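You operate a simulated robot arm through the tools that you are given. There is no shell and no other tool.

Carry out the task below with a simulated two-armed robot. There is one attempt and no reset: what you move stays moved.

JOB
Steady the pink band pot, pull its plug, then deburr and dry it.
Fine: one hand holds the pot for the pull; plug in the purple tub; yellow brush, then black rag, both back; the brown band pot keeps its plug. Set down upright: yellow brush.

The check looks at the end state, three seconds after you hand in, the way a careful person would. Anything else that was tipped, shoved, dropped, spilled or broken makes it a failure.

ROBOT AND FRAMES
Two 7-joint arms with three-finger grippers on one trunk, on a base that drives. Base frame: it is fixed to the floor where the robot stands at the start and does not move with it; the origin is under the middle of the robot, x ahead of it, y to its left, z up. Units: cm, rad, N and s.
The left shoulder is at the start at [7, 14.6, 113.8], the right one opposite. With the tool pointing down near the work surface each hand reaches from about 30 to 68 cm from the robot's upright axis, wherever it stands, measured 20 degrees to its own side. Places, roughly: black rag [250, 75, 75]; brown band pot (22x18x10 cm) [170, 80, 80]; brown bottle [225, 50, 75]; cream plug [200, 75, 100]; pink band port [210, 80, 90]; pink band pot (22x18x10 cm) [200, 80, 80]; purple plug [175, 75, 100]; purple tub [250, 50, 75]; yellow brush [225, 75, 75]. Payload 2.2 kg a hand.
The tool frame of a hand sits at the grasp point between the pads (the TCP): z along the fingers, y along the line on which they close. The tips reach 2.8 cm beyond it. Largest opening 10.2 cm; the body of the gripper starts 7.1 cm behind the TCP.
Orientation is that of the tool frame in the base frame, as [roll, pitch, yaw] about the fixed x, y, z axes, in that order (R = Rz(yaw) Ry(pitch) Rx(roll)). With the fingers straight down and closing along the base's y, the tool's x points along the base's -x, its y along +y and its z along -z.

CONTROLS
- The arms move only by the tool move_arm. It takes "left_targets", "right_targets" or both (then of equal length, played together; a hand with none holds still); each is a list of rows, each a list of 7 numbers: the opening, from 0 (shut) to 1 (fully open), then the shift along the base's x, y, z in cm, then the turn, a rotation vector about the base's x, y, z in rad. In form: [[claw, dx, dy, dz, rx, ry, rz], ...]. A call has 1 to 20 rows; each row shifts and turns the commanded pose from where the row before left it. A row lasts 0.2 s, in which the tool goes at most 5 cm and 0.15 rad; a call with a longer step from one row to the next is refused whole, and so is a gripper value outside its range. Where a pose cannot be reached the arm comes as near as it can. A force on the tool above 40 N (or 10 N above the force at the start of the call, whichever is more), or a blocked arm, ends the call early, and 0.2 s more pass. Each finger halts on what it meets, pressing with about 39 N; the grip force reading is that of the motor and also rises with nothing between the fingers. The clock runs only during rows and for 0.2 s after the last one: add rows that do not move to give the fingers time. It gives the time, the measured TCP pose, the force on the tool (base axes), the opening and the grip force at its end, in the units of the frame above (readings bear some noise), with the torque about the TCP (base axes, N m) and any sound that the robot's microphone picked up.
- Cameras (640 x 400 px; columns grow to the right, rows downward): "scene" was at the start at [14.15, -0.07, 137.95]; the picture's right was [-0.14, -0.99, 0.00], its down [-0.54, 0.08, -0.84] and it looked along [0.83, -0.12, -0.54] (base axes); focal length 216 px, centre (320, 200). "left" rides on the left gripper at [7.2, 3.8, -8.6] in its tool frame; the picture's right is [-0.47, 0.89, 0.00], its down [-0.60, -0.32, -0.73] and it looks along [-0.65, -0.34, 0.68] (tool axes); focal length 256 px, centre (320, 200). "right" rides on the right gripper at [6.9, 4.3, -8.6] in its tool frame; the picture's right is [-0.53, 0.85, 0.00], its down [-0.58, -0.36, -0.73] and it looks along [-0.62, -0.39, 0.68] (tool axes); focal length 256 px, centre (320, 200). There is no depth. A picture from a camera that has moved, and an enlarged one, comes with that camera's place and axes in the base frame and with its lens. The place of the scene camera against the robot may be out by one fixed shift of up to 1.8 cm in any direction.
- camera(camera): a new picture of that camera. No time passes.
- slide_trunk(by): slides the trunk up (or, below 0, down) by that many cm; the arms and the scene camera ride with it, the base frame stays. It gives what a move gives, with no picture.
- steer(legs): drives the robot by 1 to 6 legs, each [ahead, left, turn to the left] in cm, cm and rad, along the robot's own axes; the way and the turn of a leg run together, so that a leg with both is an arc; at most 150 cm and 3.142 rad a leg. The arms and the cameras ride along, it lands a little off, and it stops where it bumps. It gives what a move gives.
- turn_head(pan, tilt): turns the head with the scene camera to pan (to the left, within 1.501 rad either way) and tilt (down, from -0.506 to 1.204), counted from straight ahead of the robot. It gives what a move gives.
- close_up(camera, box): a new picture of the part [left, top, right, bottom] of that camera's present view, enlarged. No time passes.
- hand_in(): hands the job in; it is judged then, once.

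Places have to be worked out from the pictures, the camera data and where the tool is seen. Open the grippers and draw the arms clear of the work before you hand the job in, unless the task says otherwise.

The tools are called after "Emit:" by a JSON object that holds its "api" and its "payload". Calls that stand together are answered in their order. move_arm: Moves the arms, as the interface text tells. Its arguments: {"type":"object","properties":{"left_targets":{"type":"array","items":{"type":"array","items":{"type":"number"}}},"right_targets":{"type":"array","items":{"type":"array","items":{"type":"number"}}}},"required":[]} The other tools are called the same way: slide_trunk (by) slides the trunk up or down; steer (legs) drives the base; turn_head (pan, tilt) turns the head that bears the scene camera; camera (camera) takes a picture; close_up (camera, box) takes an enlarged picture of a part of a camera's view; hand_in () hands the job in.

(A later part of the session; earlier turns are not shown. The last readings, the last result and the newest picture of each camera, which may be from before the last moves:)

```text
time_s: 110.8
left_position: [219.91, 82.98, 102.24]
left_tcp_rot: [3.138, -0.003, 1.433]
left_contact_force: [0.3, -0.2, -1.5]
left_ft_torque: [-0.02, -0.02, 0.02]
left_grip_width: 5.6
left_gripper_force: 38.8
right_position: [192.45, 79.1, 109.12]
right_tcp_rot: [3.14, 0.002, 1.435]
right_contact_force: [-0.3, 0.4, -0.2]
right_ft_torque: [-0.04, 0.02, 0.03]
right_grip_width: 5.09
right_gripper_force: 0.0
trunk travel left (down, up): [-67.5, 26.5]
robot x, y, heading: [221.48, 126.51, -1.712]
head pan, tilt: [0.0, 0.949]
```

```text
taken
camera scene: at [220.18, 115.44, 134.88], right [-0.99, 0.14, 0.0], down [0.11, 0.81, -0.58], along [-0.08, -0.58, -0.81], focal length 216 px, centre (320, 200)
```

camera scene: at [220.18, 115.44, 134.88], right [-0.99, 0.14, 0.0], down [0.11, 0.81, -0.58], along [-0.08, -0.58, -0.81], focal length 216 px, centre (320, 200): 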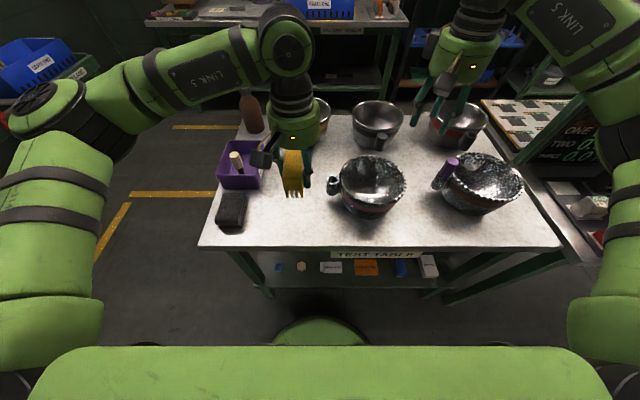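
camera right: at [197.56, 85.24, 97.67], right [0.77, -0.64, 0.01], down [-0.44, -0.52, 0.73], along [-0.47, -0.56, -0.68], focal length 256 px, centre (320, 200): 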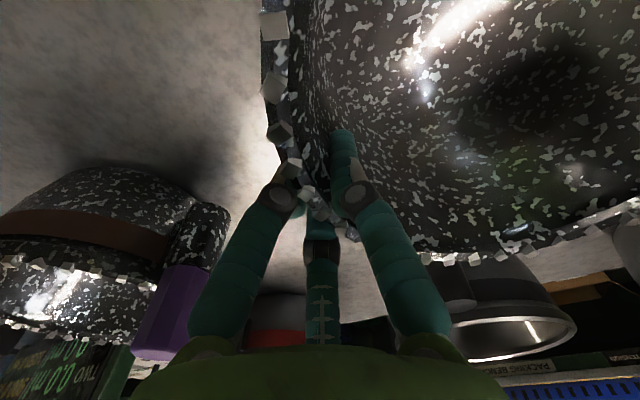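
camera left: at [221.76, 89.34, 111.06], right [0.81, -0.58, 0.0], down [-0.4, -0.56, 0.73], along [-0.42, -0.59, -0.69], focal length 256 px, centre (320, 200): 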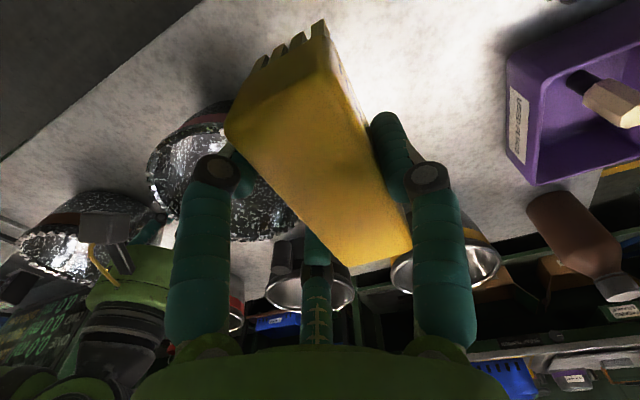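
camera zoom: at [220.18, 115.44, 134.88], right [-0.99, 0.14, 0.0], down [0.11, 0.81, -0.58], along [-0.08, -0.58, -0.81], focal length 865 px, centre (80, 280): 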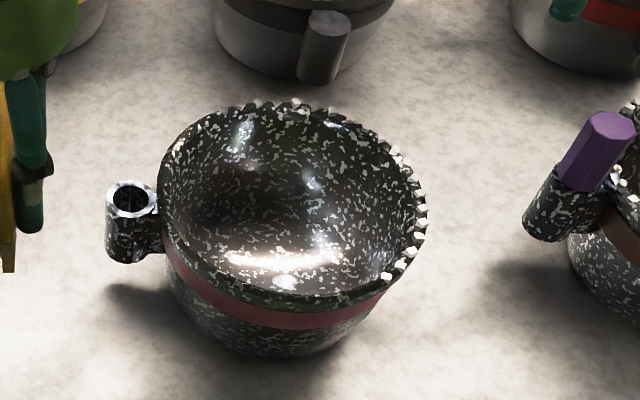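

The pot stands freely, centre now about (200.2, 77.4); chips remain on its −x and far parts only. I pull the right hand up and aside, then shift the base 15 cm to its right so the left arm with the brush reaches those parts.

Emit:
{"api": "move_arm", "payload": {"right_targets": [[0.5, -1.5, 1.5, 3.0, 0, 0, 0], [0.5, -1.5, 1.5, 3.0, 0, 0, 0], [0.5, -1.5, 1.5, 3.0, 0, 0, 0], [0.5, 0, 0, 0, 0, 0, 0]], "left_targets": [[0.25, 0, 0, 1.0, 0, 0, 0], [0.25, 0, 0, 1.0, 0, 0, 0], [0.25, 0, 0, 1.0, 0, 0, 0], [0.25, 0, 0, 0, 0, 0, 0]]}}

Emit:
{"api": "steer", "payload": {"legs": [[0, -15, 0]]}}

Emit:
{"api": "camera", "payload": {"camera": "scene"}}

Emit:
{"api": "close_up", "payload": {"camera": "scene", "box": [230, 130, 390, 230]}}

```text
time_s: 111.8
left_position: [219.7, 82.95, 105.32]
left_tcp_rot: [3.136, -0.005, 1.431]
left_contact_force: [0.0, 1.2, -0.1]
left_ft_torque: [0.03, 0.03, 0.03]
left_grip_width: 5.6
left_gripper_force: 39.2
right_position: [187.92, 83.26, 117.99]
right_tcp_rot: [3.14, 0.002, 1.435]
right_contact_force: [-0.1, -0.8, -0.3]
right_ft_torque: [-0.01, 0.03, -0.01]
right_grip_width: 5.12
right_gripper_force: 0.1
trunk travel left (down, up): [-67.5, 26.5]
robot x, y, heading: [221.45, 126.37, -1.708]
head pan, tilt: [0.0, 0.949]
```

```text
time_s: 113.2
left_position: [204.86, 84.95, 105.27]
left_tcp_rot: [3.138, -0.005, 1.432]
left_contact_force: [0.2, 0.4, -1.5]
left_ft_torque: [-0.03, 0.03, -0.01]
left_grip_width: 5.6
left_gripper_force: 39.1
right_position: [173.17, 85.32, 118.09]
right_tcp_rot: [3.141, 0.006, 1.437]
right_contact_force: [-0.3, -0.1, 1.1]
right_ft_torque: [0.07, 0.04, -0.02]
right_grip_width: 5.09
right_gripper_force: 0.0
trunk travel left (down, up): [-67.5, 26.5]
robot x, y, heading: [206.45, 128.37, -1.707]
head pan, tilt: [0.0, 0.949]
```

```text
taken
camera scene: at [205.28, 117.38, 134.88], right [-0.99, 0.13, 0.0], down [0.11, 0.81, -0.58], along [-0.08, -0.58, -0.81], focal length 216 px, centre (320, 200)
```

scene: 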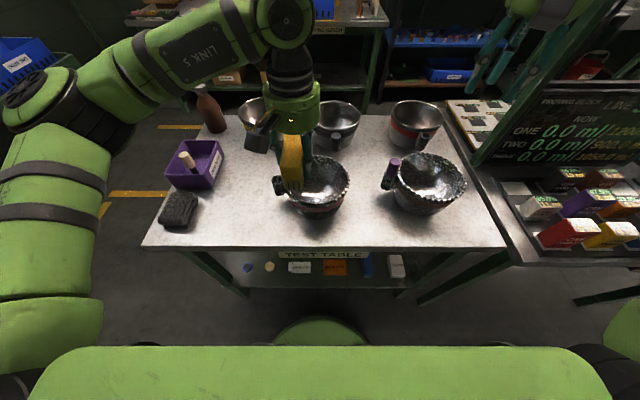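

```text
4.00 times, centred on (310, 180) of scene
camera zoom: at [205.28, 117.38, 134.88], right [-0.99, 0.13, 0.0], down [0.11, 0.81, -0.58], along [-0.08, -0.58, -0.81], focal length 865 px, centre (360, 280)
```

zoom: 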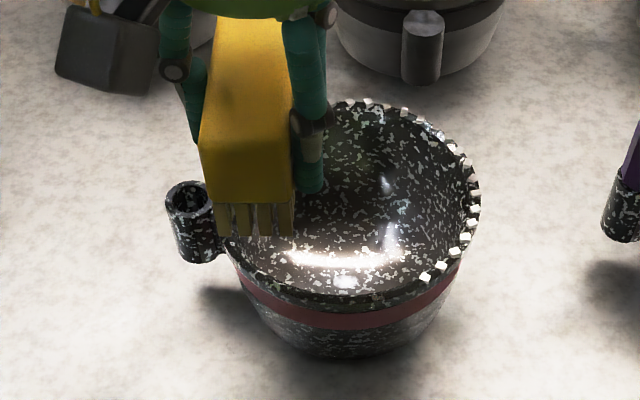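

The base is now at x≈206 and the left arm reaches the −x side well. I move the brush over the near −x part (brush centre about (193.5, 83.1)) and lower it toward the rim.

Emit:
{"api": "move_arm", "payload": {"left_targets": [[0.25, -3.05, -0.44, -1.0, 0, 0, 0], [0.25, -3.05, -0.44, -1.0, 0, 0, 0], [0.25, -3.05, -0.44, -1.5, 0, 0, 0], [0.25, -3.05, -0.44, -2.0, 0, 0, 0], [0.25, 0, 0, -2.5, 0, 0, 0], [0.25, 0, 0, -1.3, 0, 0, 0], [0.25, 0, 0, -0.7, 0, 0, 0], [0.25, 0, 0, 0, 0, 0, 0]]}}

Emit:
{"api": "close_up", "payload": {"camera": "scene", "box": [250, 120, 410, 220]}}

```text
time_s: 115.0
left_position: [192.47, 83.1, 95.25]
left_tcp_rot: [3.137, -0.004, 1.434]
left_contact_force: [-0.1, -1.2, -1.7]
left_ft_torque: [0.0, 0.02, 0.02]
left_grip_width: 5.6
left_gripper_force: 39.5
right_position: [172.89, 85.48, 117.99]
right_tcp_rot: [3.139, 0.004, 1.436]
right_contact_force: [0.5, -1.3, 0.0]
right_ft_torque: [0.02, 0.03, 0.01]
right_grip_width: 5.11
right_gripper_force: 0.1
trunk travel left (down, up): [-67.5, 26.5]
robot x, y, heading: [206.38, 128.57, -1.703]
head pan, tilt: [0.0, 0.949]
```

```text
4.00 times, centred on (330, 170) of scene
camera zoom: at [205.09, 117.4, 134.88], right [-0.99, 0.13, 0.0], down [0.11, 0.81, -0.58], along [-0.08, -0.58, -0.81], focal length 865 px, centre (280, 320)
```

zoom: 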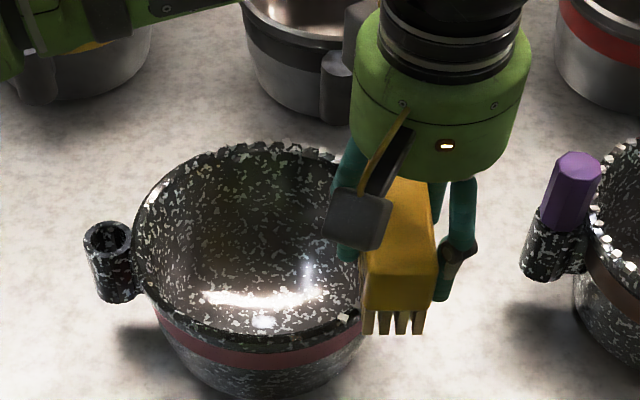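

The brush is over the −x near part of the rim. I lower by small steps to touch.

Emit:
{"api": "move_arm", "payload": {"left_targets": [[0.25, 0, 0, -0.3, 0, 0, 0], [0.25, 0, 0, -0.25, 0, 0, 0], [0.25, 0, 0, 0, 0, 0, 0]]}}

```text
time_s: 115.8
left_position: [192.53, 83.16, 94.68]
left_tcp_rot: [3.136, -0.006, 1.435]
left_contact_force: [-0.4, -0.1, -0.9]
left_ft_torque: [-0.01, 0.0, 0.0]
left_grip_width: 5.59
left_gripper_force: 39.0
right_position: [172.93, 85.36, 118.15]
right_tcp_rot: [3.14, 0.003, 1.437]
right_contact_force: [0.5, -0.2, 0.4]
right_ft_torque: [0.01, 0.01, 0.01]
right_grip_width: 5.09
right_gripper_force: 0.0
trunk travel left (down, up): [-67.5, 26.5]
robot x, y, heading: [206.1, 128.28, -1.708]
head pan, tilt: [0.0, 0.949]
```

Emit:
{"api": "move_arm", "payload": {"left_targets": [[0.25, 0, 0, -0.2, 0, 0, 0], [0.25, 0, 0, -0.1, 0, 0, 0], [0.25, 0, 0, 0, 0, 0, 0]]}}

```text
time_s: 116.6
left_position: [192.39, 83.14, 94.53]
left_tcp_rot: [3.137, -0.004, 1.432]
left_contact_force: [-0.6, -0.2, 5.1]
left_ft_torque: [-0.29, -0.01, 0.06]
left_grip_width: 5.59
left_gripper_force: 39.3
right_position: [172.89, 85.41, 118.07]
right_tcp_rot: [3.141, 0.004, 1.437]
right_contact_force: [-0.6, 0.4, 0.2]
right_ft_torque: [0.01, 0.01, 0.0]
right_grip_width: 5.11
right_gripper_force: 0.0
trunk travel left (down, up): [-67.5, 26.5]
robot x, y, heading: [206.04, 128.27, -1.705]
head pan, tilt: [0.0, 0.949]
```

Light contact of about 6 N at the brush's far end (around 174°). I stroke along the rim through the near −x part and back, watching that the pot does not slide.

Emit:
{"api": "move_arm", "payload": {"left_targets": [[0.25, 0.0, 0.8, 0, 0, 0, 0], [0.25, 0.1, 0.8, 0, 0, 0, 0], [0.25, 0.3, 0.8, 0, 0, 0, 0], [0.25, 0.4, 0.8, 0, 0, 0, 0], [0.25, 0.5, 0.7, 0, 0, 0, 0], [0.25, -0.5, -0.7, 0, 0, 0, 0], [0.25, -0.4, -0.8, 0, 0, 0, 0], [0.25, 0.4, 0.8, 0, 0, 0, 0], [0.25, 0.5, 0.7, 0, 0, 0, 0], [0.25, 0, 0, 0, 0, 0, 0]]}}

Emit:
{"api": "close_up", "payload": {"camera": "scene", "box": [250, 120, 410, 220]}}

```text
time_s: 118.8
left_position: [193.78, 87.09, 94.51]
left_tcp_rot: [3.138, -0.001, 1.433]
left_contact_force: [-3.0, -3.0, 14.9]
left_ft_torque: [-0.78, 0.13, -0.13]
left_grip_width: 5.64
left_gripper_force: 38.8
right_position: [172.92, 85.5, 118.11]
right_tcp_rot: [3.141, 0.003, 1.436]
right_contact_force: [-0.5, 0.0, -0.4]
right_ft_torque: [0.03, -0.01, 0.05]
right_grip_width: 5.09
right_gripper_force: 0.0
trunk travel left (down, up): [-67.5, 26.5]
robot x, y, heading: [206.14, 128.72, -1.704]
head pan, tilt: [0.0, 0.949]
```

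```text
4.00 times, centred on (330, 170) of scene
camera zoom: at [205.04, 117.55, 134.9], right [-0.99, 0.13, 0.0], down [0.11, 0.81, -0.58], along [-0.08, -0.58, -0.81], focal length 865 px, centre (280, 320)
```

zoom: 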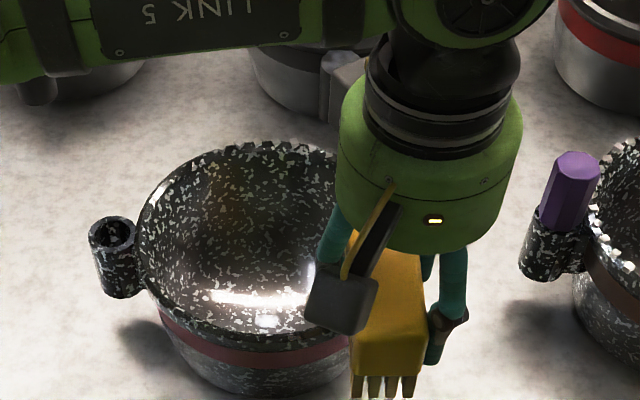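

The force grew to 15 N near the end of the stroke; the pot barely moved (about 0.2 cm). I lift off and look at the result.

Emit:
{"api": "move_arm", "payload": {"left_targets": [[0.25, 0, 0, 0.5, 0, 0, 0], [0.25, 0, 0, 2.5, 0, 0, 0], [0.25, 0, 2.0, 4.0, 0, 0, 0], [0.25, 0, 2.0, 4.0, 0, 0, 0], [0.25, 0, 0, 0, 0, 0, 0]]}}

Emit:
{"api": "close_up", "payload": {"camera": "scene", "box": [250, 120, 410, 220]}}

Emit:
{"api": "camera", "payload": {"camera": "left"}}

```text
time_s: 120.0
left_position: [193.84, 90.93, 105.45]
left_tcp_rot: [3.137, -0.003, 1.433]
left_contact_force: [-0.3, -0.7, -1.4]
left_ft_torque: [0.03, -0.01, -0.04]
left_grip_width: 5.62
left_gripper_force: 38.5
right_position: [172.82, 85.3, 118.05]
right_tcp_rot: [3.14, 0.001, 1.438]
right_contact_force: [0.5, 0.4, 0.5]
right_ft_torque: [0.03, 0.02, -0.03]
right_grip_width: 5.09
right_gripper_force: 0.1
trunk travel left (down, up): [-67.5, 26.5]
robot x, y, heading: [206.32, 128.51, -1.705]
head pan, tilt: [0.0, 0.949]
```

```text
4.00 times, centred on (330, 170) of scene
camera zoom: at [205.07, 117.33, 134.87], right [-0.99, 0.13, 0.0], down [0.11, 0.81, -0.58], along [-0.08, -0.58, -0.81], focal length 865 px, centre (280, 320)
```

zoom: 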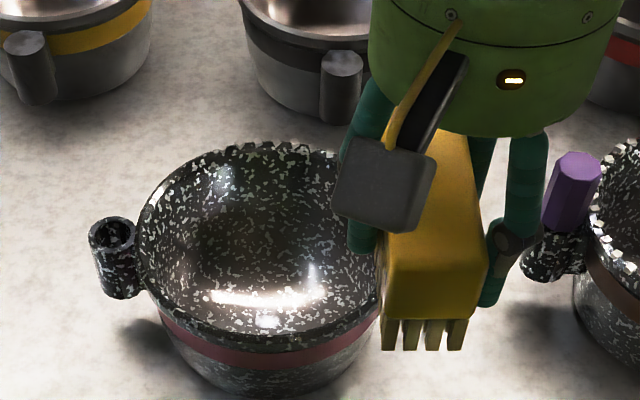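

```text
taken
camera left: at [198.61, 97.46, 114.13], right [0.81, -0.58, 0.0], down [-0.4, -0.56, 0.73], along [-0.42, -0.59, -0.69], focal length 256 px, centre (320, 200)
```

left: 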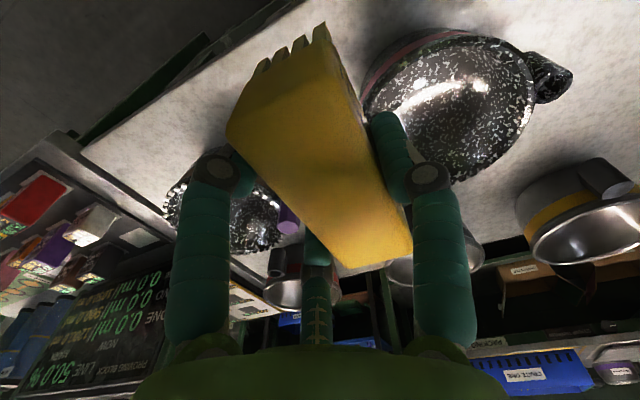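

The near −x chips are gone. I zoom with the left camera on the far and −x sides to see what remains.

Emit:
{"api": "close_up", "payload": {"camera": "left", "box": [350, 10, 590, 200]}}

```text
2.11 times, centred on (470, 105) of left
camera zoom: at [198.61, 97.46, 114.13], right [0.81, -0.58, 0.0], down [-0.4, -0.56, 0.73], along [-0.42, -0.59, -0.69], focal length 539 px, centre (4, 400)
```

zoom: 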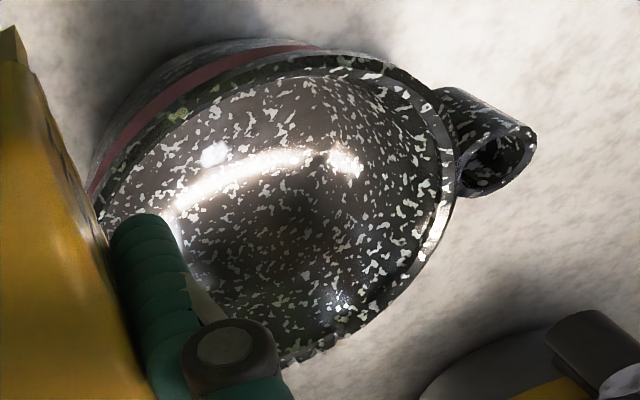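

Only the far and far −x parts are left. I bring the brush so its far end meets the rim at about 200° (TCP about (191.6, 79.2)) and lower it.

Emit:
{"api": "move_arm", "payload": {"left_targets": [[0.25, -0.55, -2.93, -0.5, 0, 0, 0], [0.25, -0.55, -2.93, -1.5, 0, 0, 0], [0.25, -0.55, -2.93, -2.0, 0, 0, 0], [0.25, -0.55, -2.93, -2.0, 0, 0, 0], [0.25, 0, 0, -2.5, 0, 0, 0], [0.25, 0, 0, -1.3, 0, 0, 0], [0.25, 0, 0, -0.5, 0, 0, 0], [0.25, 0, 0, -0.35, 0, 0, 0], [0.25, 0, 0, 0, 0, 0, 0]]}}

Emit:
{"api": "close_up", "payload": {"camera": "scene", "box": [250, 120, 410, 220]}}

```text
time_s: 122.0
left_position: [191.59, 79.42, 94.73]
left_tcp_rot: [3.138, -0.006, 1.431]
left_contact_force: [0.7, 1.0, -0.3]
left_ft_torque: [0.03, 0.01, 0.01]
left_grip_width: 5.63
left_gripper_force: 38.8
right_position: [172.93, 85.33, 118.1]
right_tcp_rot: [3.14, 0.005, 1.436]
right_contact_force: [0.2, -0.1, 0.0]
right_ft_torque: [-0.02, 0.01, 0.02]
right_grip_width: 5.09
right_gripper_force: 0.0
trunk travel left (down, up): [-67.5, 26.5]
robot x, y, heading: [206.55, 128.63, -1.704]
head pan, tilt: [0.0, 0.949]
```

```text
4.00 times, centred on (330, 170) of scene
camera zoom: at [205.05, 117.4, 134.88], right [-0.99, 0.13, 0.0], down [0.11, 0.81, -0.58], along [-0.08, -0.58, -0.81], focal length 865 px, centre (280, 320)
```

zoom: 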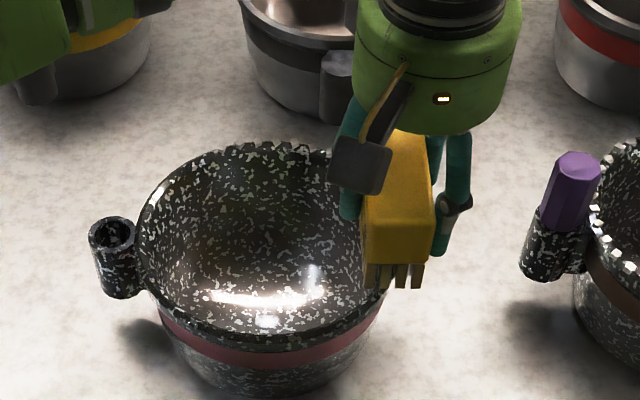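

Emit:
{"api": "move_arm", "payload": {"left_targets": [[0.25, 0, 0, -0.2, 0, 0, 0], [0.25, 0, 0, -0.1, 0, 0, 0], [0.25, 0, 0, 0, 0, 0, 0]]}}

```text
time_s: 122.8
left_position: [191.6, 79.31, 94.62]
left_tcp_rot: [3.136, -0.002, 1.434]
left_contact_force: [0.6, -0.1, 2.5]
left_ft_torque: [-0.15, -0.07, 0.03]
left_grip_width: 5.62
left_gripper_force: 38.7
right_position: [172.96, 85.41, 118.12]
right_tcp_rot: [3.14, 0.002, 1.435]
right_contact_force: [-0.9, -0.8, -0.5]
right_ft_torque: [0.03, 0.03, 0.01]
right_grip_width: 5.09
right_gripper_force: 0.0
trunk travel left (down, up): [-67.5, 26.5]
robot x, y, heading: [206.35, 128.35, -1.701]
head pan, tilt: [0.0, 0.949]
```

Contact of about 3.5 N at roughly 200°. I stroke along the rim in this part, to and fro.

Emit:
{"api": "move_arm", "payload": {"left_targets": [[0.25, 0.2, -0.7, -0.05, 0, 0, 0], [0.25, 0.4, -0.7, 0, 0, 0, 0], [0.25, 0.5, -0.6, 0, 0, 0, 0], [0.25, -0.5, 0.6, 0, 0, 0, 0], [0.25, -0.4, 0.7, 0, 0, 0, 0], [0.25, -0.2, 0.7, 0, 0, 0, 0], [0.25, 0.2, -0.7, 0, 0, 0, 0], [0.25, 0.4, -0.7, 0, 0, 0, 0], [0.25, 0.5, -0.6, 0, 0, 0, 0], [0.25, -0.5, 0.6, 0, 0, 0, 0], [0.25, -0.4, 0.7, 0, 0, 0, 0]]}}

Emit:
{"api": "close_up", "payload": {"camera": "scene", "box": [250, 120, 410, 220]}}

```text
time_s: 125.2
left_position: [191.85, 78.57, 94.57]
left_tcp_rot: [3.137, -0.002, 1.435]
left_contact_force: [3.0, -1.2, 8.1]
left_ft_torque: [-0.19, -0.17, 0.02]
left_grip_width: 5.63
left_gripper_force: 39.1
right_position: [172.93, 85.47, 118.14]
right_tcp_rot: [3.14, 0.003, 1.435]
right_contact_force: [-0.6, 0.1, -0.9]
right_ft_torque: [-0.02, -0.05, 0.01]
right_grip_width: 5.09
right_gripper_force: 0.0
trunk travel left (down, up): [-67.5, 26.5]
robot x, y, heading: [206.48, 128.3, -1.702]
head pan, tilt: [0.0, 0.949]
```

```text
4.00 times, centred on (330, 170) of scene
camera zoom: at [205.09, 117.53, 134.89], right [-0.99, 0.13, 0.0], down [0.11, 0.81, -0.58], along [-0.08, -0.58, -0.81], focal length 865 px, centre (280, 320)
```

zoom: 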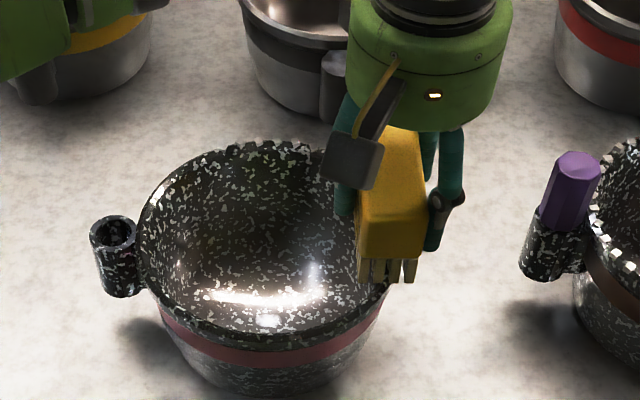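

About 9 N here. I lift, move over to the far side (contact aimed at about 262°, TCP about (198.0, 73.2)) and lower again, looking in between.

Emit:
{"api": "move_arm", "payload": {"left_targets": [[0.25, 0, 0, 1.0, 0, 0, 0], [0.25, 0, 0, 3.0, 0, 0, 0], [0.25, 3.0, -2.6, 0, 0, 0, 0], [0.25, 3.0, -2.6, 0, 0, 0, 0], [0.25, 0, 0, 0, 0, 0, 0]]}}

Emit:
{"api": "close_up", "payload": {"camera": "scene", "box": [250, 120, 410, 220]}}

Emit:
{"api": "camera", "payload": {"camera": "left"}}

```text
time_s: 126.4
left_position: [197.8, 73.49, 98.58]
left_tcp_rot: [3.137, -0.005, 1.433]
left_contact_force: [-1.3, 0.2, -1.5]
left_ft_torque: [-0.04, 0.0, 0.01]
left_grip_width: 5.66
left_gripper_force: 38.7
right_position: [172.78, 85.46, 117.97]
right_tcp_rot: [3.137, 0.002, 1.437]
right_contact_force: [-0.3, 0.1, 0.0]
right_ft_torque: [0.01, 0.01, 0.0]
right_grip_width: 5.1
right_gripper_force: 0.1
trunk travel left (down, up): [-67.5, 26.5]
robot x, y, heading: [206.48, 128.04, -1.711]
head pan, tilt: [0.0, 0.949]
```

```text
4.00 times, centred on (330, 170) of scene
camera zoom: at [204.95, 117.5, 134.88], right [-0.99, 0.13, 0.0], down [0.11, 0.81, -0.58], along [-0.08, -0.58, -0.81], focal length 865 px, centre (280, 320)
```

zoom: 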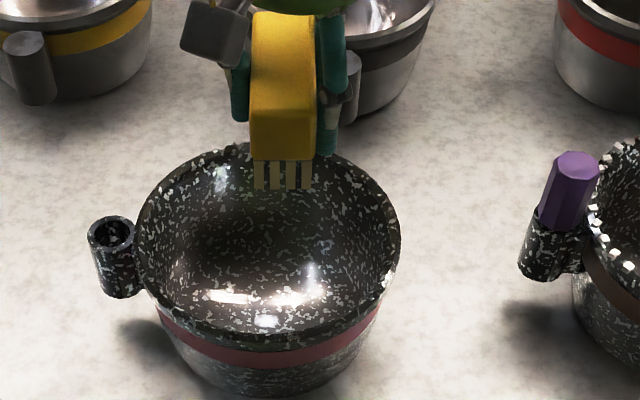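

```text
taken
camera left: at [202.44, 79.98, 107.19], right [0.81, -0.58, 0.0], down [-0.4, -0.56, 0.73], along [-0.42, -0.59, -0.69], focal length 256 px, centre (320, 200)
```

left: 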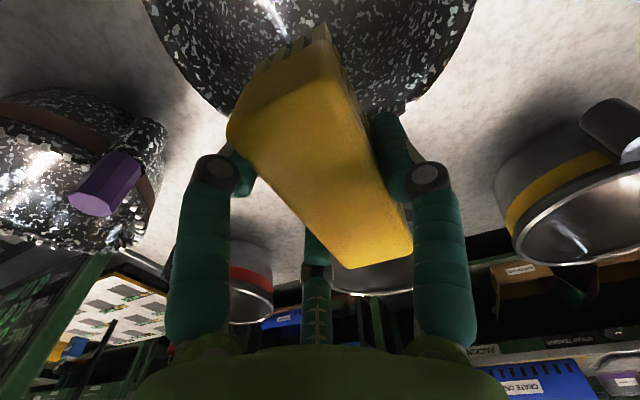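

The whole −x side is clean now; only the far part remains. I lower the brush there.

Emit:
{"api": "move_arm", "payload": {"left_targets": [[0.25, 0.2, -0.2, -2.5, 0, 0, 0], [0.25, 0, 0, -0.9, 0, 0, 0], [0.25, 0, 0, -0.4, 0, 0, 0], [0.25, 0, 0, -0.2, 0, 0, 0], [0.25, 0, 0, 0, 0, 0, 0]]}}

```text
time_s: 127.6
left_position: [197.93, 73.34, 94.41]
left_tcp_rot: [3.138, -0.004, 1.434]
left_contact_force: [0.1, -0.1, 2.9]
left_ft_torque: [-0.15, 0.05, 0.01]
left_grip_width: 5.63
left_gripper_force: 38.9
right_position: [173.0, 85.52, 118.16]
right_tcp_rot: [3.139, 0.003, 1.435]
right_contact_force: [-0.9, -1.0, 1.1]
right_ft_torque: [0.0, -0.02, -0.02]
right_grip_width: 5.11
right_gripper_force: 0.0
trunk travel left (down, up): [-67.5, 26.5]
robot x, y, heading: [206.43, 128.64, -1.703]
head pan, tilt: [0.0, 0.949]
```

Contact of about 4 N on the far part. I stroke along it in x, to and fro.

Emit:
{"api": "move_arm", "payload": {"left_targets": [[0.25, 0.7, -0.1, -0.05, 0, 0, 0], [0.25, 0.7, -0.1, 0, 0, 0, 0], [0.25, 0.7, 0, 0, 0, 0, 0], [0.25, -0.7, 0, 0, 0, 0, 0], [0.25, -0.7, 0.1, 0, 0, 0, 0], [0.25, -0.7, 0.1, 0, 0, 0, 0], [0.25, 0.7, -0.1, 0, 0, 0, 0], [0.25, 0.7, -0.1, 0, 0, 0, 0], [0.25, 0.7, 0, 0, 0, 0, 0], [0.25, -0.7, 0, 0, 0, 0, 0], [0.25, -0.7, 0.1, 0, 0, 0, 0]]}}

Emit:
{"api": "move_arm", "payload": {"left_targets": [[0.25, 0, 0, 1.0, 0, 0, 0], [0.25, 0, 0, 3.0, 0, 0, 0], [0.25, 2.5, 2.0, 3.5, 0, 0, 0], [0.25, 4.0, 2.5, 1.0, 0, 0, 0], [0.25, 4.0, 2.0, 0, 0, 0, 0], [0.25, 0, 0, 0, 0, 0, 0]]}}

Emit:
{"api": "close_up", "payload": {"camera": "scene", "box": [250, 120, 410, 220]}}

Emit:
{"api": "camera", "payload": {"camera": "scene"}}

```text
time_s: 130.0
left_position: [198.85, 73.2, 94.57]
left_tcp_rot: [3.136, -0.004, 1.435]
left_contact_force: [3.4, -0.7, 7.9]
left_ft_torque: [-0.29, -0.05, 0.11]
left_grip_width: 5.65
left_gripper_force: 38.9
right_position: [173.02, 85.41, 118.16]
right_tcp_rot: [3.139, 0.005, 1.436]
right_contact_force: [-0.2, -0.2, 0.5]
right_ft_torque: [-0.01, 0.0, -0.01]
right_grip_width: 5.11
right_gripper_force: 0.0
trunk travel left (down, up): [-67.5, 26.5]
robot x, y, heading: [206.58, 128.17, -1.702]
head pan, tilt: [0.0, 0.949]
```

```text
time_s: 131.4
left_position: [209.13, 79.57, 103.04]
left_tcp_rot: [3.136, -0.006, 1.434]
left_contact_force: [0.3, 1.0, -1.0]
left_ft_torque: [0.01, -0.01, 0.01]
left_grip_width: 5.59
left_gripper_force: 38.5
right_position: [172.85, 85.46, 118.08]
right_tcp_rot: [3.138, 0.001, 1.436]
right_contact_force: [-1.8, 0.1, -0.3]
right_ft_torque: [0.01, -0.02, 0.03]
right_grip_width: 5.12
right_gripper_force: 0.1
trunk travel left (down, up): [-67.5, 26.5]
robot x, y, heading: [206.21, 128.5, -1.702]
head pan, tilt: [0.0, 0.949]
```

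```text
4.00 times, centred on (330, 170) of scene
camera zoom: at [204.93, 117.38, 134.87], right [-0.99, 0.13, 0.0], down [0.11, 0.81, -0.58], along [-0.08, -0.58, -0.81], focal length 865 px, centre (280, 320)
```

zoom: 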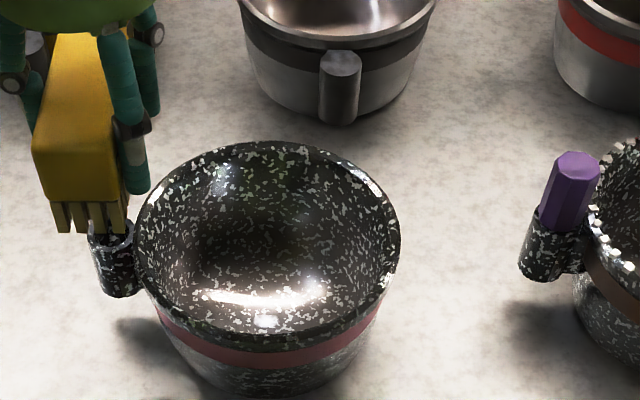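

```text
taken
camera scene: at [204.93, 117.38, 134.87], right [-0.99, 0.13, 0.0], down [0.11, 0.81, -0.58], along [-0.08, -0.58, -0.81], focal length 216 px, centre (320, 200)
```

scene: 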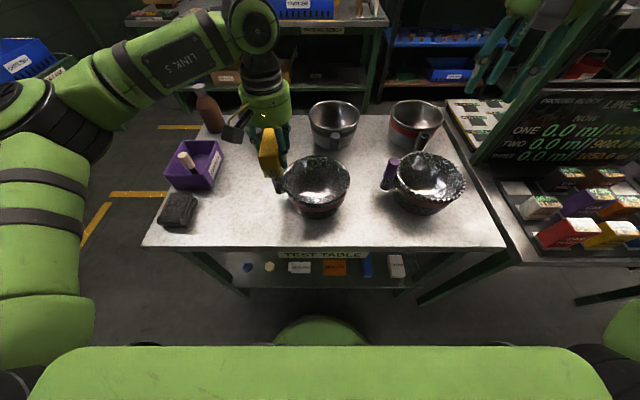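

All the chips are gone: the rim is clean all around. Now I carry the brush back over its place at (225.0, 80.8).

Emit:
{"api": "move_arm", "payload": {"left_targets": [[0.25, 3.2, 0.25, 0, 0, 0, 0], [0.25, 3.2, 0.25, 0, 0, 0, 0], [0.25, 3.2, 0.25, -1.0, 0, 0, 0], [0.25, 3.2, 0.25, -2.0, 0, 0, 0], [0.25, 3.1, 0.2, -2.0, 0, 0, 0], [0.25, 0, 0, -3.5, 0, 0, 0], [0.25, 0, 0, -3.5, 0, 0, 0], [0.25, 0, 0, -3.0, 0, 0, 0], [0.25, 0, 0, 0, 0, 0, 0]]}}

Emit:
{"api": "camera", "payload": {"camera": "left"}}

Emit:
{"api": "close_up", "payload": {"camera": "scene", "box": [150, 120, 290, 240]}}

```text
time_s: 133.4
left_position: [225.02, 80.85, 87.88]
left_tcp_rot: [3.136, -0.003, 1.433]
left_contact_force: [0.2, -0.8, -0.9]
left_ft_torque: [0.01, 0.01, -0.06]
left_grip_width: 5.63
left_gripper_force: 38.9
right_position: [172.93, 85.29, 118.16]
right_tcp_rot: [3.141, 0.003, 1.437]
right_contact_force: [-0.5, -0.6, 0.3]
right_ft_torque: [-0.02, -0.04, 0.02]
right_grip_width: 5.1
right_gripper_force: 0.0
trunk travel left (down, up): [-67.5, 26.5]
robot x, y, heading: [206.68, 128.27, -1.707]
head pan, tilt: [0.0, 0.949]
```

```text
taken
camera left: at [229.83, 87.4, 96.56], right [0.81, -0.58, 0.0], down [-0.4, -0.56, 0.73], along [-0.42, -0.59, -0.69], focal length 256 px, centre (320, 200)
```

left: 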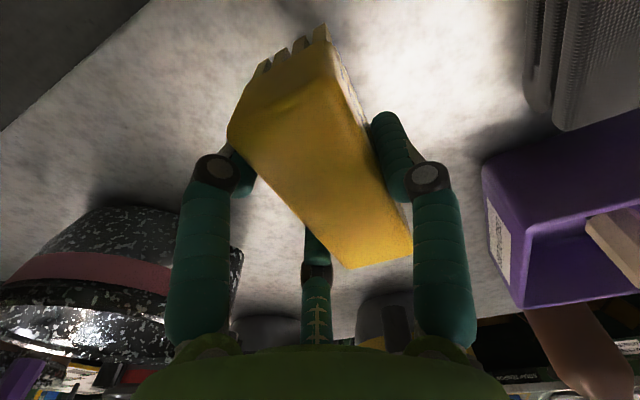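

```text
3.33 times, centred on (220, 180) of scene
camera zoom: at [205.03, 117.41, 134.88], right [-0.99, 0.13, 0.0], down [0.11, 0.81, -0.58], along [-0.08, -0.58, -0.81], focal length 721 px, centre (653, 267)
```

zoom: 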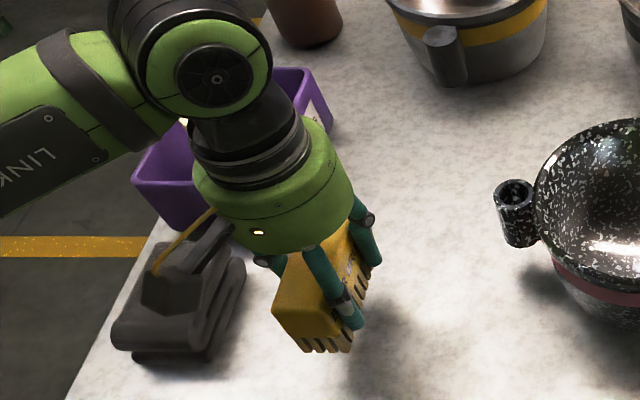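

The brush is 3.4 cm above its place and still level. I lower it slowly until it touches the table.

Emit:
{"api": "move_arm", "payload": {"left_targets": [[0.25, 0, 0, -1.5, 0, 0, 0], [0.25, 0, 0, -0.8, 0, 0, 0], [0.25, 0, 0, -0.4, 0, 0, 0], [0.25, 0, 0, -0.3, 0, 0, 0], [0.25, 0, 0, 0, 0, 0, 0]]}}

```text
time_s: 134.6
left_position: [225.07, 80.87, 84.77]
left_tcp_rot: [3.137, -0.004, 1.433]
left_contact_force: [0.5, 0.0, -1.3]
left_ft_torque: [-0.02, -0.01, 0.0]
left_grip_width: 5.62
left_gripper_force: 39.5
right_position: [172.88, 85.44, 118.03]
right_tcp_rot: [3.139, 0.005, 1.436]
right_contact_force: [0.4, 0.0, 0.0]
right_ft_torque: [0.0, -0.01, -0.01]
right_grip_width: 5.1
right_gripper_force: 0.1
trunk travel left (down, up): [-67.5, 26.5]
robot x, y, heading: [206.18, 128.56, -1.705]
head pan, tilt: [0.0, 0.949]
```

Emit:
{"api": "move_arm", "payload": {"left_targets": [[0.25, 0, 0, -0.2, 0, 0, 0], [0.25, 0, 0, -0.15, 0, 0, 0], [0.25, 0, 0, 0, 0, 0, 0]]}}

```text
time_s: 135.4
left_position: [225.08, 80.84, 84.68]
left_tcp_rot: [3.137, -0.006, 1.432]
left_contact_force: [0.1, 0.2, -1.4]
left_ft_torque: [0.06, 0.01, 0.01]
left_grip_width: 5.63
left_gripper_force: 39.4
right_position: [172.96, 85.4, 118.17]
right_tcp_rot: [3.14, 0.003, 1.437]
right_contact_force: [0.0, 0.0, 0.0]
right_ft_torque: [-0.03, -0.03, -0.01]
right_grip_width: 5.1
right_gripper_force: 0.0
trunk travel left (down, up): [-67.5, 26.5]
robot x, y, heading: [206.15, 128.37, -1.705]
head pan, tilt: [0.0, 0.949]
```

Emit:
{"api": "move_arm", "payload": {"left_targets": [[0.25, 0, 0, -0.15, 0, 0, 0], [0.25, 0, 0, 0, 0, 0, 0]]}}

Emit:
{"api": "close_up", "payload": {"camera": "scene", "box": [150, 120, 290, 240]}}

```text
time_s: 136.0
left_position: [225.14, 80.83, 84.48]
left_tcp_rot: [3.136, -0.004, 1.433]
left_contact_force: [-0.6, -1.6, 5.6]
left_ft_torque: [0.05, -0.08, -0.02]
left_grip_width: 5.62
left_gripper_force: 38.7
right_position: [173.03, 85.42, 118.14]
right_tcp_rot: [3.14, 0.004, 1.435]
right_contact_force: [0.8, 0.1, -0.4]
right_ft_torque: [0.01, -0.01, 0.0]
right_grip_width: 5.08
right_gripper_force: 0.0
trunk travel left (down, up): [-67.5, 26.5]
robot x, y, heading: [206.34, 128.59, -1.702]
head pan, tilt: [0.0, 0.949]
```

```text
3.33 times, centred on (220, 180) of scene
camera zoom: at [205.02, 117.48, 134.89], right [-0.99, 0.13, 0.0], down [0.11, 0.81, -0.58], along [-0.08, -0.58, -0.81], focal length 721 px, centre (653, 267)
```

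zoom: 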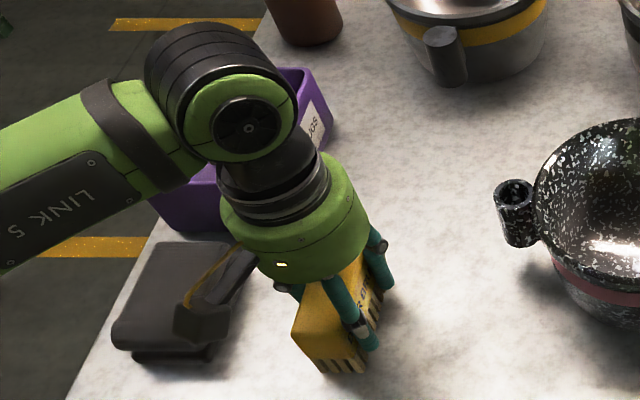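

The bristles rest on the table (about 6 N). I open the hand gradually, then lift straight up.

Emit:
{"api": "move_arm", "payload": {"left_targets": [[0.58, 0, 0, 0, 0, 0, 0], [0.65, 0, 0, 0, 0, 0, 0], [0.8, 0, 0, 0, 0, 0, 0], [1.0, 0, 0, 0, 0, 0, 0], [1.0, 0, 0, 0, 0, 0, 0], [1.0, 0, 0, 1.0, 0, 0, 0], [1.0, 0, 0, 3.0, 0, 0, 0], [1.0, 0, 0, 4.0, 0, 0, 0], [1.0, 0, 0, 4.0, 0, 0, 0], [1.0, 0, 0, 0, 0, 0, 0]]}}

Emit:
{"api": "camera", "payload": {"camera": "left"}}

Emit:
{"api": "close_up", "payload": {"camera": "scene", "box": [150, 120, 290, 240]}}

```text
time_s: 138.2
left_position: [225.23, 80.82, 96.38]
left_tcp_rot: [3.137, -0.004, 1.433]
left_contact_force: [-0.4, 0.1, 0.0]
left_ft_torque: [0.0, 0.0, 0.02]
left_grip_width: 10.2
left_gripper_force: 0.0
right_position: [172.88, 85.48, 118.06]
right_tcp_rot: [3.139, 0.003, 1.436]
right_contact_force: [-0.5, -1.2, 0.0]
right_ft_torque: [-0.02, 0.0, -0.02]
right_grip_width: 5.1
right_gripper_force: 0.1
trunk travel left (down, up): [-67.5, 26.5]
robot x, y, heading: [206.62, 128.29, -1.704]
head pan, tilt: [0.0, 0.949]
```

```text
taken
camera left: at [229.94, 87.37, 105.02], right [0.81, -0.58, 0.0], down [-0.4, -0.56, 0.73], along [-0.42, -0.59, -0.69], focal length 256 px, centre (320, 200)
```

left: 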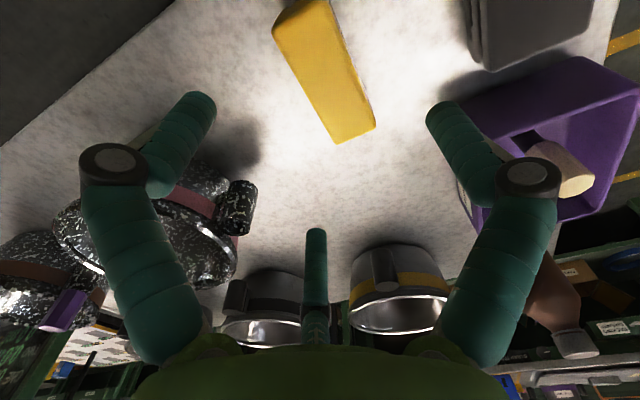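

```text
3.33 times, centred on (220, 180) of scene
camera zoom: at [205.08, 117.39, 134.87], right [-0.99, 0.13, 0.0], down [0.11, 0.81, -0.58], along [-0.08, -0.58, -0.81], focal length 721 px, centre (653, 267)
```

zoom: 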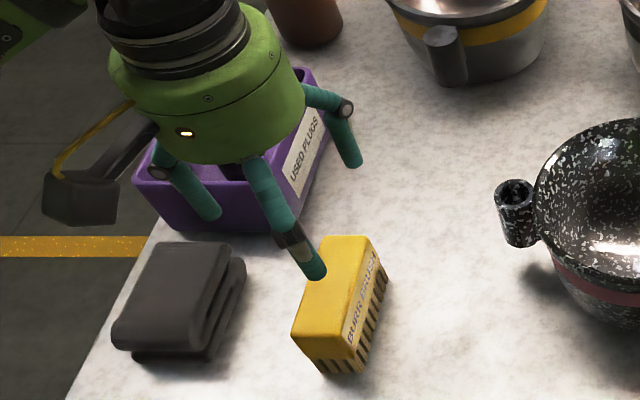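

The brush stands upright in its place. Before taking the rag I zoom on the pot to look for signs of wetness, and on the rag for its exact shape.

Emit:
{"api": "close_up", "payload": {"camera": "scene", "box": [265, 145, 365, 225]}}

Emit:
{"api": "close_up", "payload": {"camera": "scene", "box": [375, 140, 475, 220]}}

Emit:
{"api": "close_up", "payload": {"camera": "scene", "box": [150, 180, 230, 240]}}

Emit:
{"api": "close_up", "payload": {"camera": "left", "box": [440, 0, 640, 120]}}

```text
5.00 times, centred on (315, 185) of scene
camera zoom: at [205.08, 117.39, 134.87], right [-0.99, 0.13, 0.0], down [0.11, 0.81, -0.58], along [-0.08, -0.58, -0.81], focal length 1081 px, centre (345, 275)
```

zoom: 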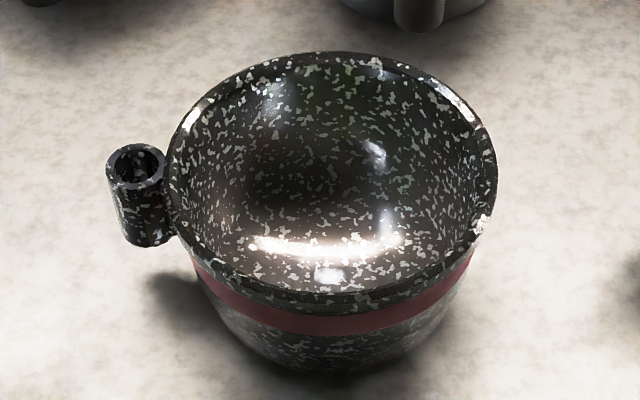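

```text
5.00 times, centred on (425, 180) of scene
camera zoom: at [205.08, 117.39, 134.87], right [-0.99, 0.13, 0.0], down [0.11, 0.81, -0.58], along [-0.08, -0.58, -0.81], focal length 1081 px, centre (-205, 300)
```

zoom: 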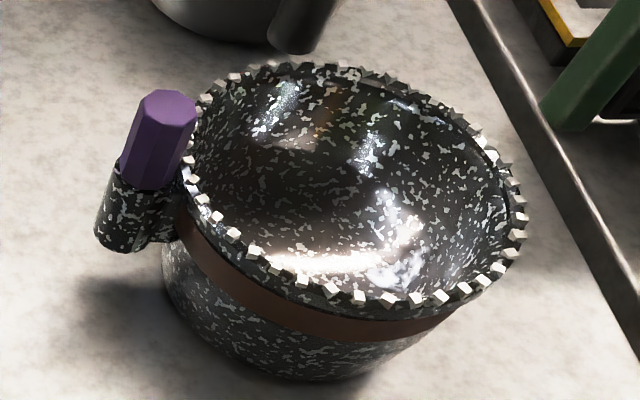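

```text
6.67 times, centred on (190, 210) of scene
camera zoom: at [205.08, 117.39, 134.87], right [-0.99, 0.13, 0.0], down [0.11, 0.81, -0.58], along [-0.08, -0.58, -0.81], focal length 1441 px, centre (1187, 133)
```

zoom: 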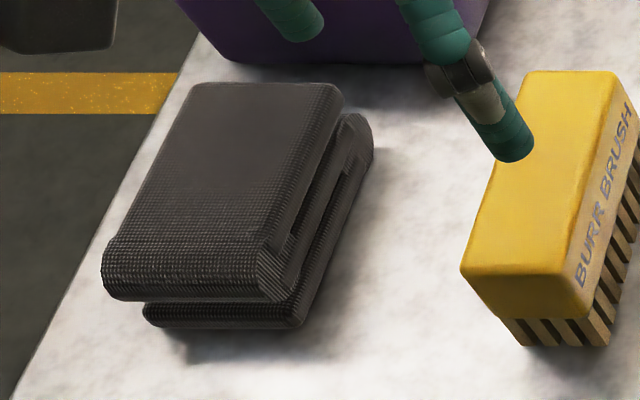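

```text
3.20 times, centred on (540, 60) of left
camera zoom: at [229.94, 87.37, 105.02], right [0.81, -0.58, 0.0], down [-0.4, -0.56, 0.73], along [-0.42, -0.59, -0.69], focal length 819 px, centre (-384, 648)
```

zoom: 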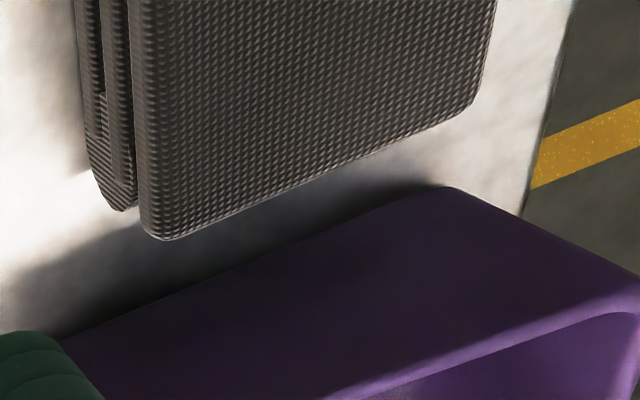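

The rag is a folded block of about 7 × 9 cm with its top near z 84, too wide for the hand as it is turned; with the hand yawed 90°, the single finger can sit beyond the near end and the two others at the long sides. I lift the left hand over the rag and try that turn in the air.

Emit:
{"api": "move_arm", "payload": {"left_targets": [[1.0, 2.5, -0.5, 3.0, 0, 0, 0], [1.0, 4.0, -1.0, 2.5, 0, 0, 0], [1.0, 4.0, -1.0, 2.5, 0, 0, 0], [1.0, 4.0, -0.8, 2.0, 0, 0, 0], [1.0, 0, 0, 0, 0, 0, 0.15], [1.0, 0, 0, 0, 0, 0, 0.15], [1.0, 0, 0, 0, 0, 0, 0.15], [1.0, 0, 0, 0, 0, 0, 0.15], [1.0, 0, 0, 0, 0, 0, 0.15]]}}

Emit:
{"api": "camera", "payload": {"camera": "scene"}}

Emit:
{"api": "camera", "payload": {"camera": "left"}}

```text
time_s: 140.2
left_position: [239.6, 77.65, 106.33]
left_tcp_rot: [3.136, -0.006, 2.185]
left_contact_force: [-0.2, -0.5, 1.1]
left_ft_torque: [0.0, 0.01, -0.01]
left_grip_width: 10.19
left_gripper_force: 0.1
right_position: [172.81, 85.39, 118.07]
right_tcp_rot: [3.138, 0.004, 1.436]
right_contact_force: [0.5, -0.4, -0.4]
right_ft_torque: [0.02, -0.01, -0.01]
right_grip_width: 5.1
right_gripper_force: 0.0
trunk travel left (down, up): [-67.5, 26.5]
robot x, y, heading: [206.54, 128.52, -1.703]
head pan, tilt: [0.0, 0.949]
```

```text
taken
camera scene: at [205.06, 117.42, 134.88], right [-0.99, 0.13, 0.0], down [0.11, 0.81, -0.58], along [-0.08, -0.58, -0.81], focal length 216 px, centre (320, 200)
```

scene: 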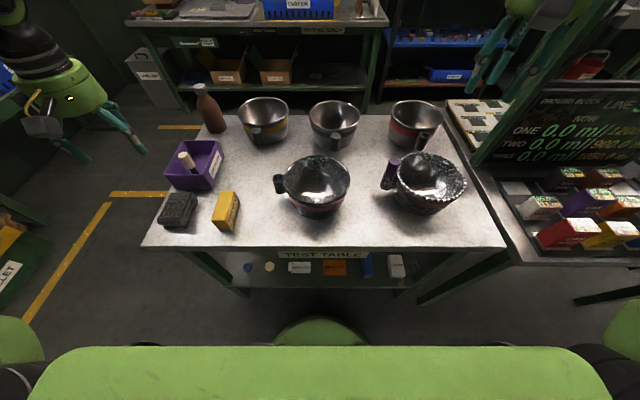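

```text
taken
camera left: at [238.47, 85.54, 115.02], right [0.99, 0.13, 0.0], down [0.09, -0.68, 0.73], along [0.1, -0.72, -0.69], focal length 256 px, centre (320, 200)
```

left: 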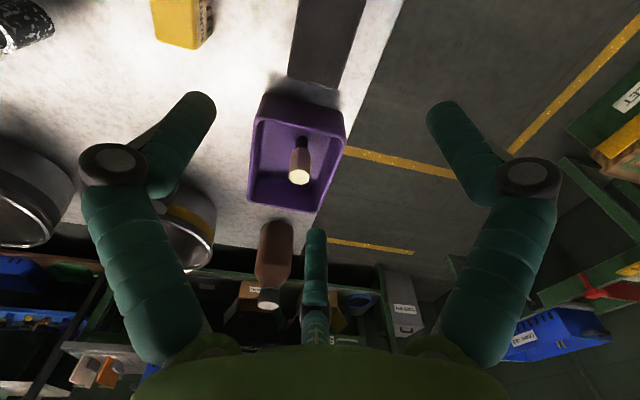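

The +0.75 rad turn works without reach trouble. I continue to about yaw 3.0.

Emit:
{"api": "move_arm", "payload": {"left_targets": [[1.0, 0, 0, 0, 0, 0, 0.15], [1.0, 0, 0, 0, 0, 0, 0.15], [1.0, 0, 0, 0, 0, 0, 0.15], [1.0, 0, 0, 0, 0, 0, 0.15], [1.0, 0, 0, 0, 0, 0, 0.15], [1.0, 0, 0, 0, 0, 0, 0.07], [1.0, 0, 0, 0, 0, 0, 0]]}}

Emit:
{"api": "camera", "payload": {"camera": "left"}}

Emit:
{"api": "camera", "payload": {"camera": "scene"}}

```text
time_s: 141.8
left_position: [239.64, 77.59, 106.43]
left_tcp_rot: [3.136, -0.005, 3.003]
left_contact_force: [-0.3, 0.2, -0.4]
left_ft_torque: [-0.01, 0.01, 0.0]
left_grip_width: 10.18
left_gripper_force: 0.1
right_position: [172.92, 85.43, 118.08]
right_tcp_rot: [3.139, 0.003, 1.438]
right_contact_force: [0.2, -0.6, 0.2]
right_ft_torque: [-0.01, -0.03, 0.0]
right_grip_width: 5.12
right_gripper_force: 0.1
trunk travel left (down, up): [-67.5, 26.5]
robot x, y, heading: [206.44, 128.02, -1.703]
head pan, tilt: [0.0, 0.949]
```

```text
taken
camera left: at [232.97, 82.23, 115.05], right [0.58, 0.81, 0.0], down [0.56, -0.4, 0.73], along [0.59, -0.42, -0.69], focal length 256 px, centre (320, 200)
```

left: 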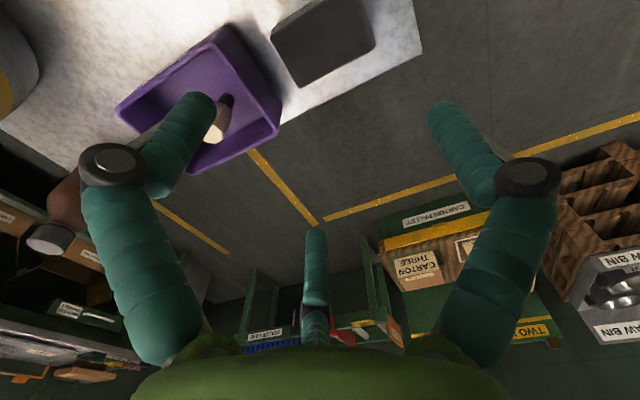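

```text
taken
camera scene: at [205.06, 117.41, 134.88], right [-0.99, 0.13, 0.0], down [0.11, 0.81, -0.58], along [-0.08, -0.58, -0.81], focal length 216 px, centre (320, 200)
```

scene: 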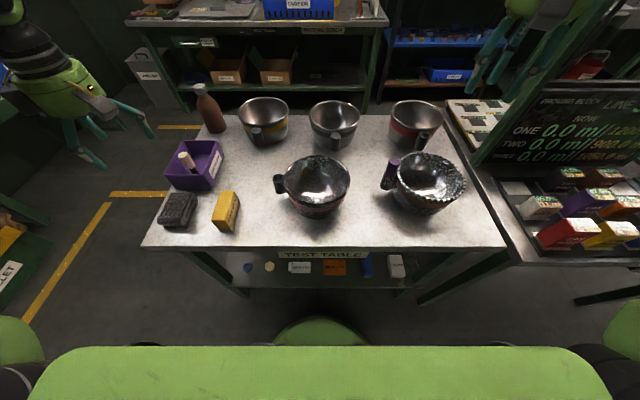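

The hand is now at yaw 3.0 above the rag. I zoom the left camera on the rag to get its corners.

Emit:
{"api": "close_up", "payload": {"camera": "left", "box": [220, 0, 440, 120]}}

```text
2.91 times, centred on (330, 60) of left
camera zoom: at [232.97, 82.23, 115.05], right [0.58, 0.81, 0.0], down [0.56, -0.4, 0.73], along [0.59, -0.42, -0.69], focal length 745 px, centre (291, 607)
```

zoom: 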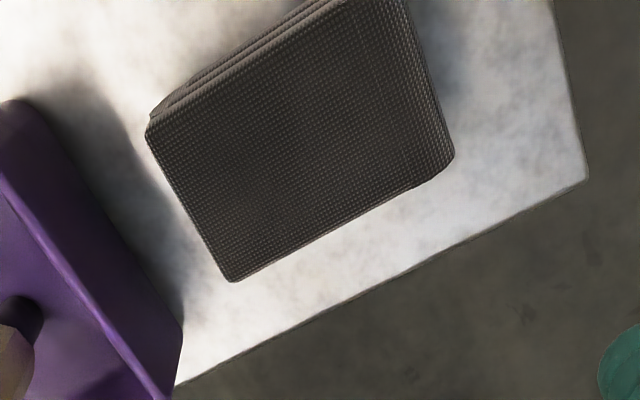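

The rag's centre comes out at (240.0, 77.2), about 6.2 × 9.6 cm. I go down with TCP at (240.0, 78.0), fingers fully open around it, to TCP 84.0.

Emit:
{"api": "move_arm", "payload": {"left_targets": [[1.0, 0.35, 0.4, -3.0, 0, 0, 0], [1.0, 0, 0, -4.0, 0, 0, 0], [1.0, 0, 0, -4.0, 0, 0, 0], [1.0, 0, 0, -4.0, 0, 0, 0], [1.0, 0, 0, -3.0, 0, 0, 0], [1.0, 0, 0, 0, 0, 0, 0]]}}

Emit:
{"api": "camera", "payload": {"camera": "left"}}

Emit:
{"api": "close_up", "payload": {"camera": "scene", "box": [120, 110, 260, 250]}}

```text
time_s: 143.2
left_position: [239.94, 77.91, 88.2]
left_tcp_rot: [3.139, -0.005, 3.004]
left_contact_force: [0.3, 0.9, 0.2]
left_ft_torque: [-0.01, -0.02, -0.02]
left_grip_width: 10.21
left_gripper_force: 0.0
right_position: [172.93, 85.37, 118.09]
right_tcp_rot: [3.14, 0.002, 1.436]
right_contact_force: [0.5, 0.3, 0.4]
right_ft_torque: [0.03, 0.02, 0.02]
right_grip_width: 5.08
right_gripper_force: 0.0
trunk travel left (down, up): [-67.5, 26.5]
robot x, y, heading: [206.47, 128.49, -1.699]
head pan, tilt: [0.0, 0.949]
```

```text
taken
camera left: at [233.41, 82.61, 96.95], right [0.58, 0.81, 0.0], down [0.56, -0.4, 0.73], along [0.59, -0.42, -0.69], focal length 256 px, centre (320, 200)
```

left: 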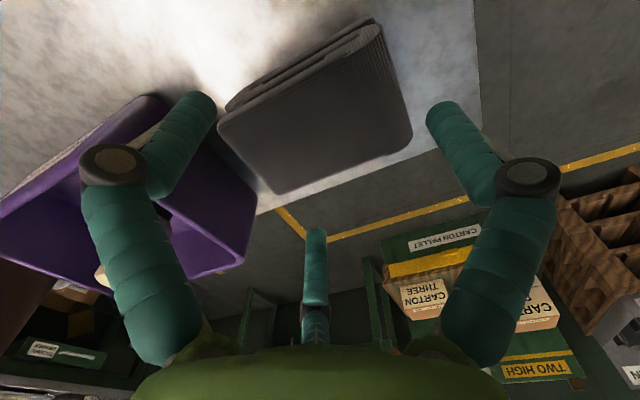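

```text
2.86 times, centred on (190, 180) of scene
camera zoom: at [205.04, 117.44, 134.88], right [-0.99, 0.13, 0.0], down [0.11, 0.81, -0.58], along [-0.08, -0.58, -0.81], focal length 618 px, centre (691, 257)
```

zoom: 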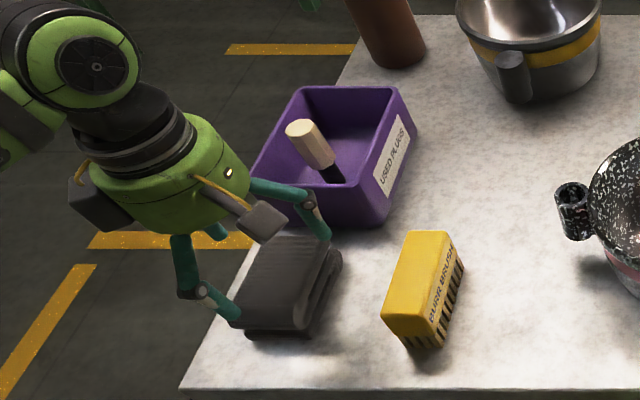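

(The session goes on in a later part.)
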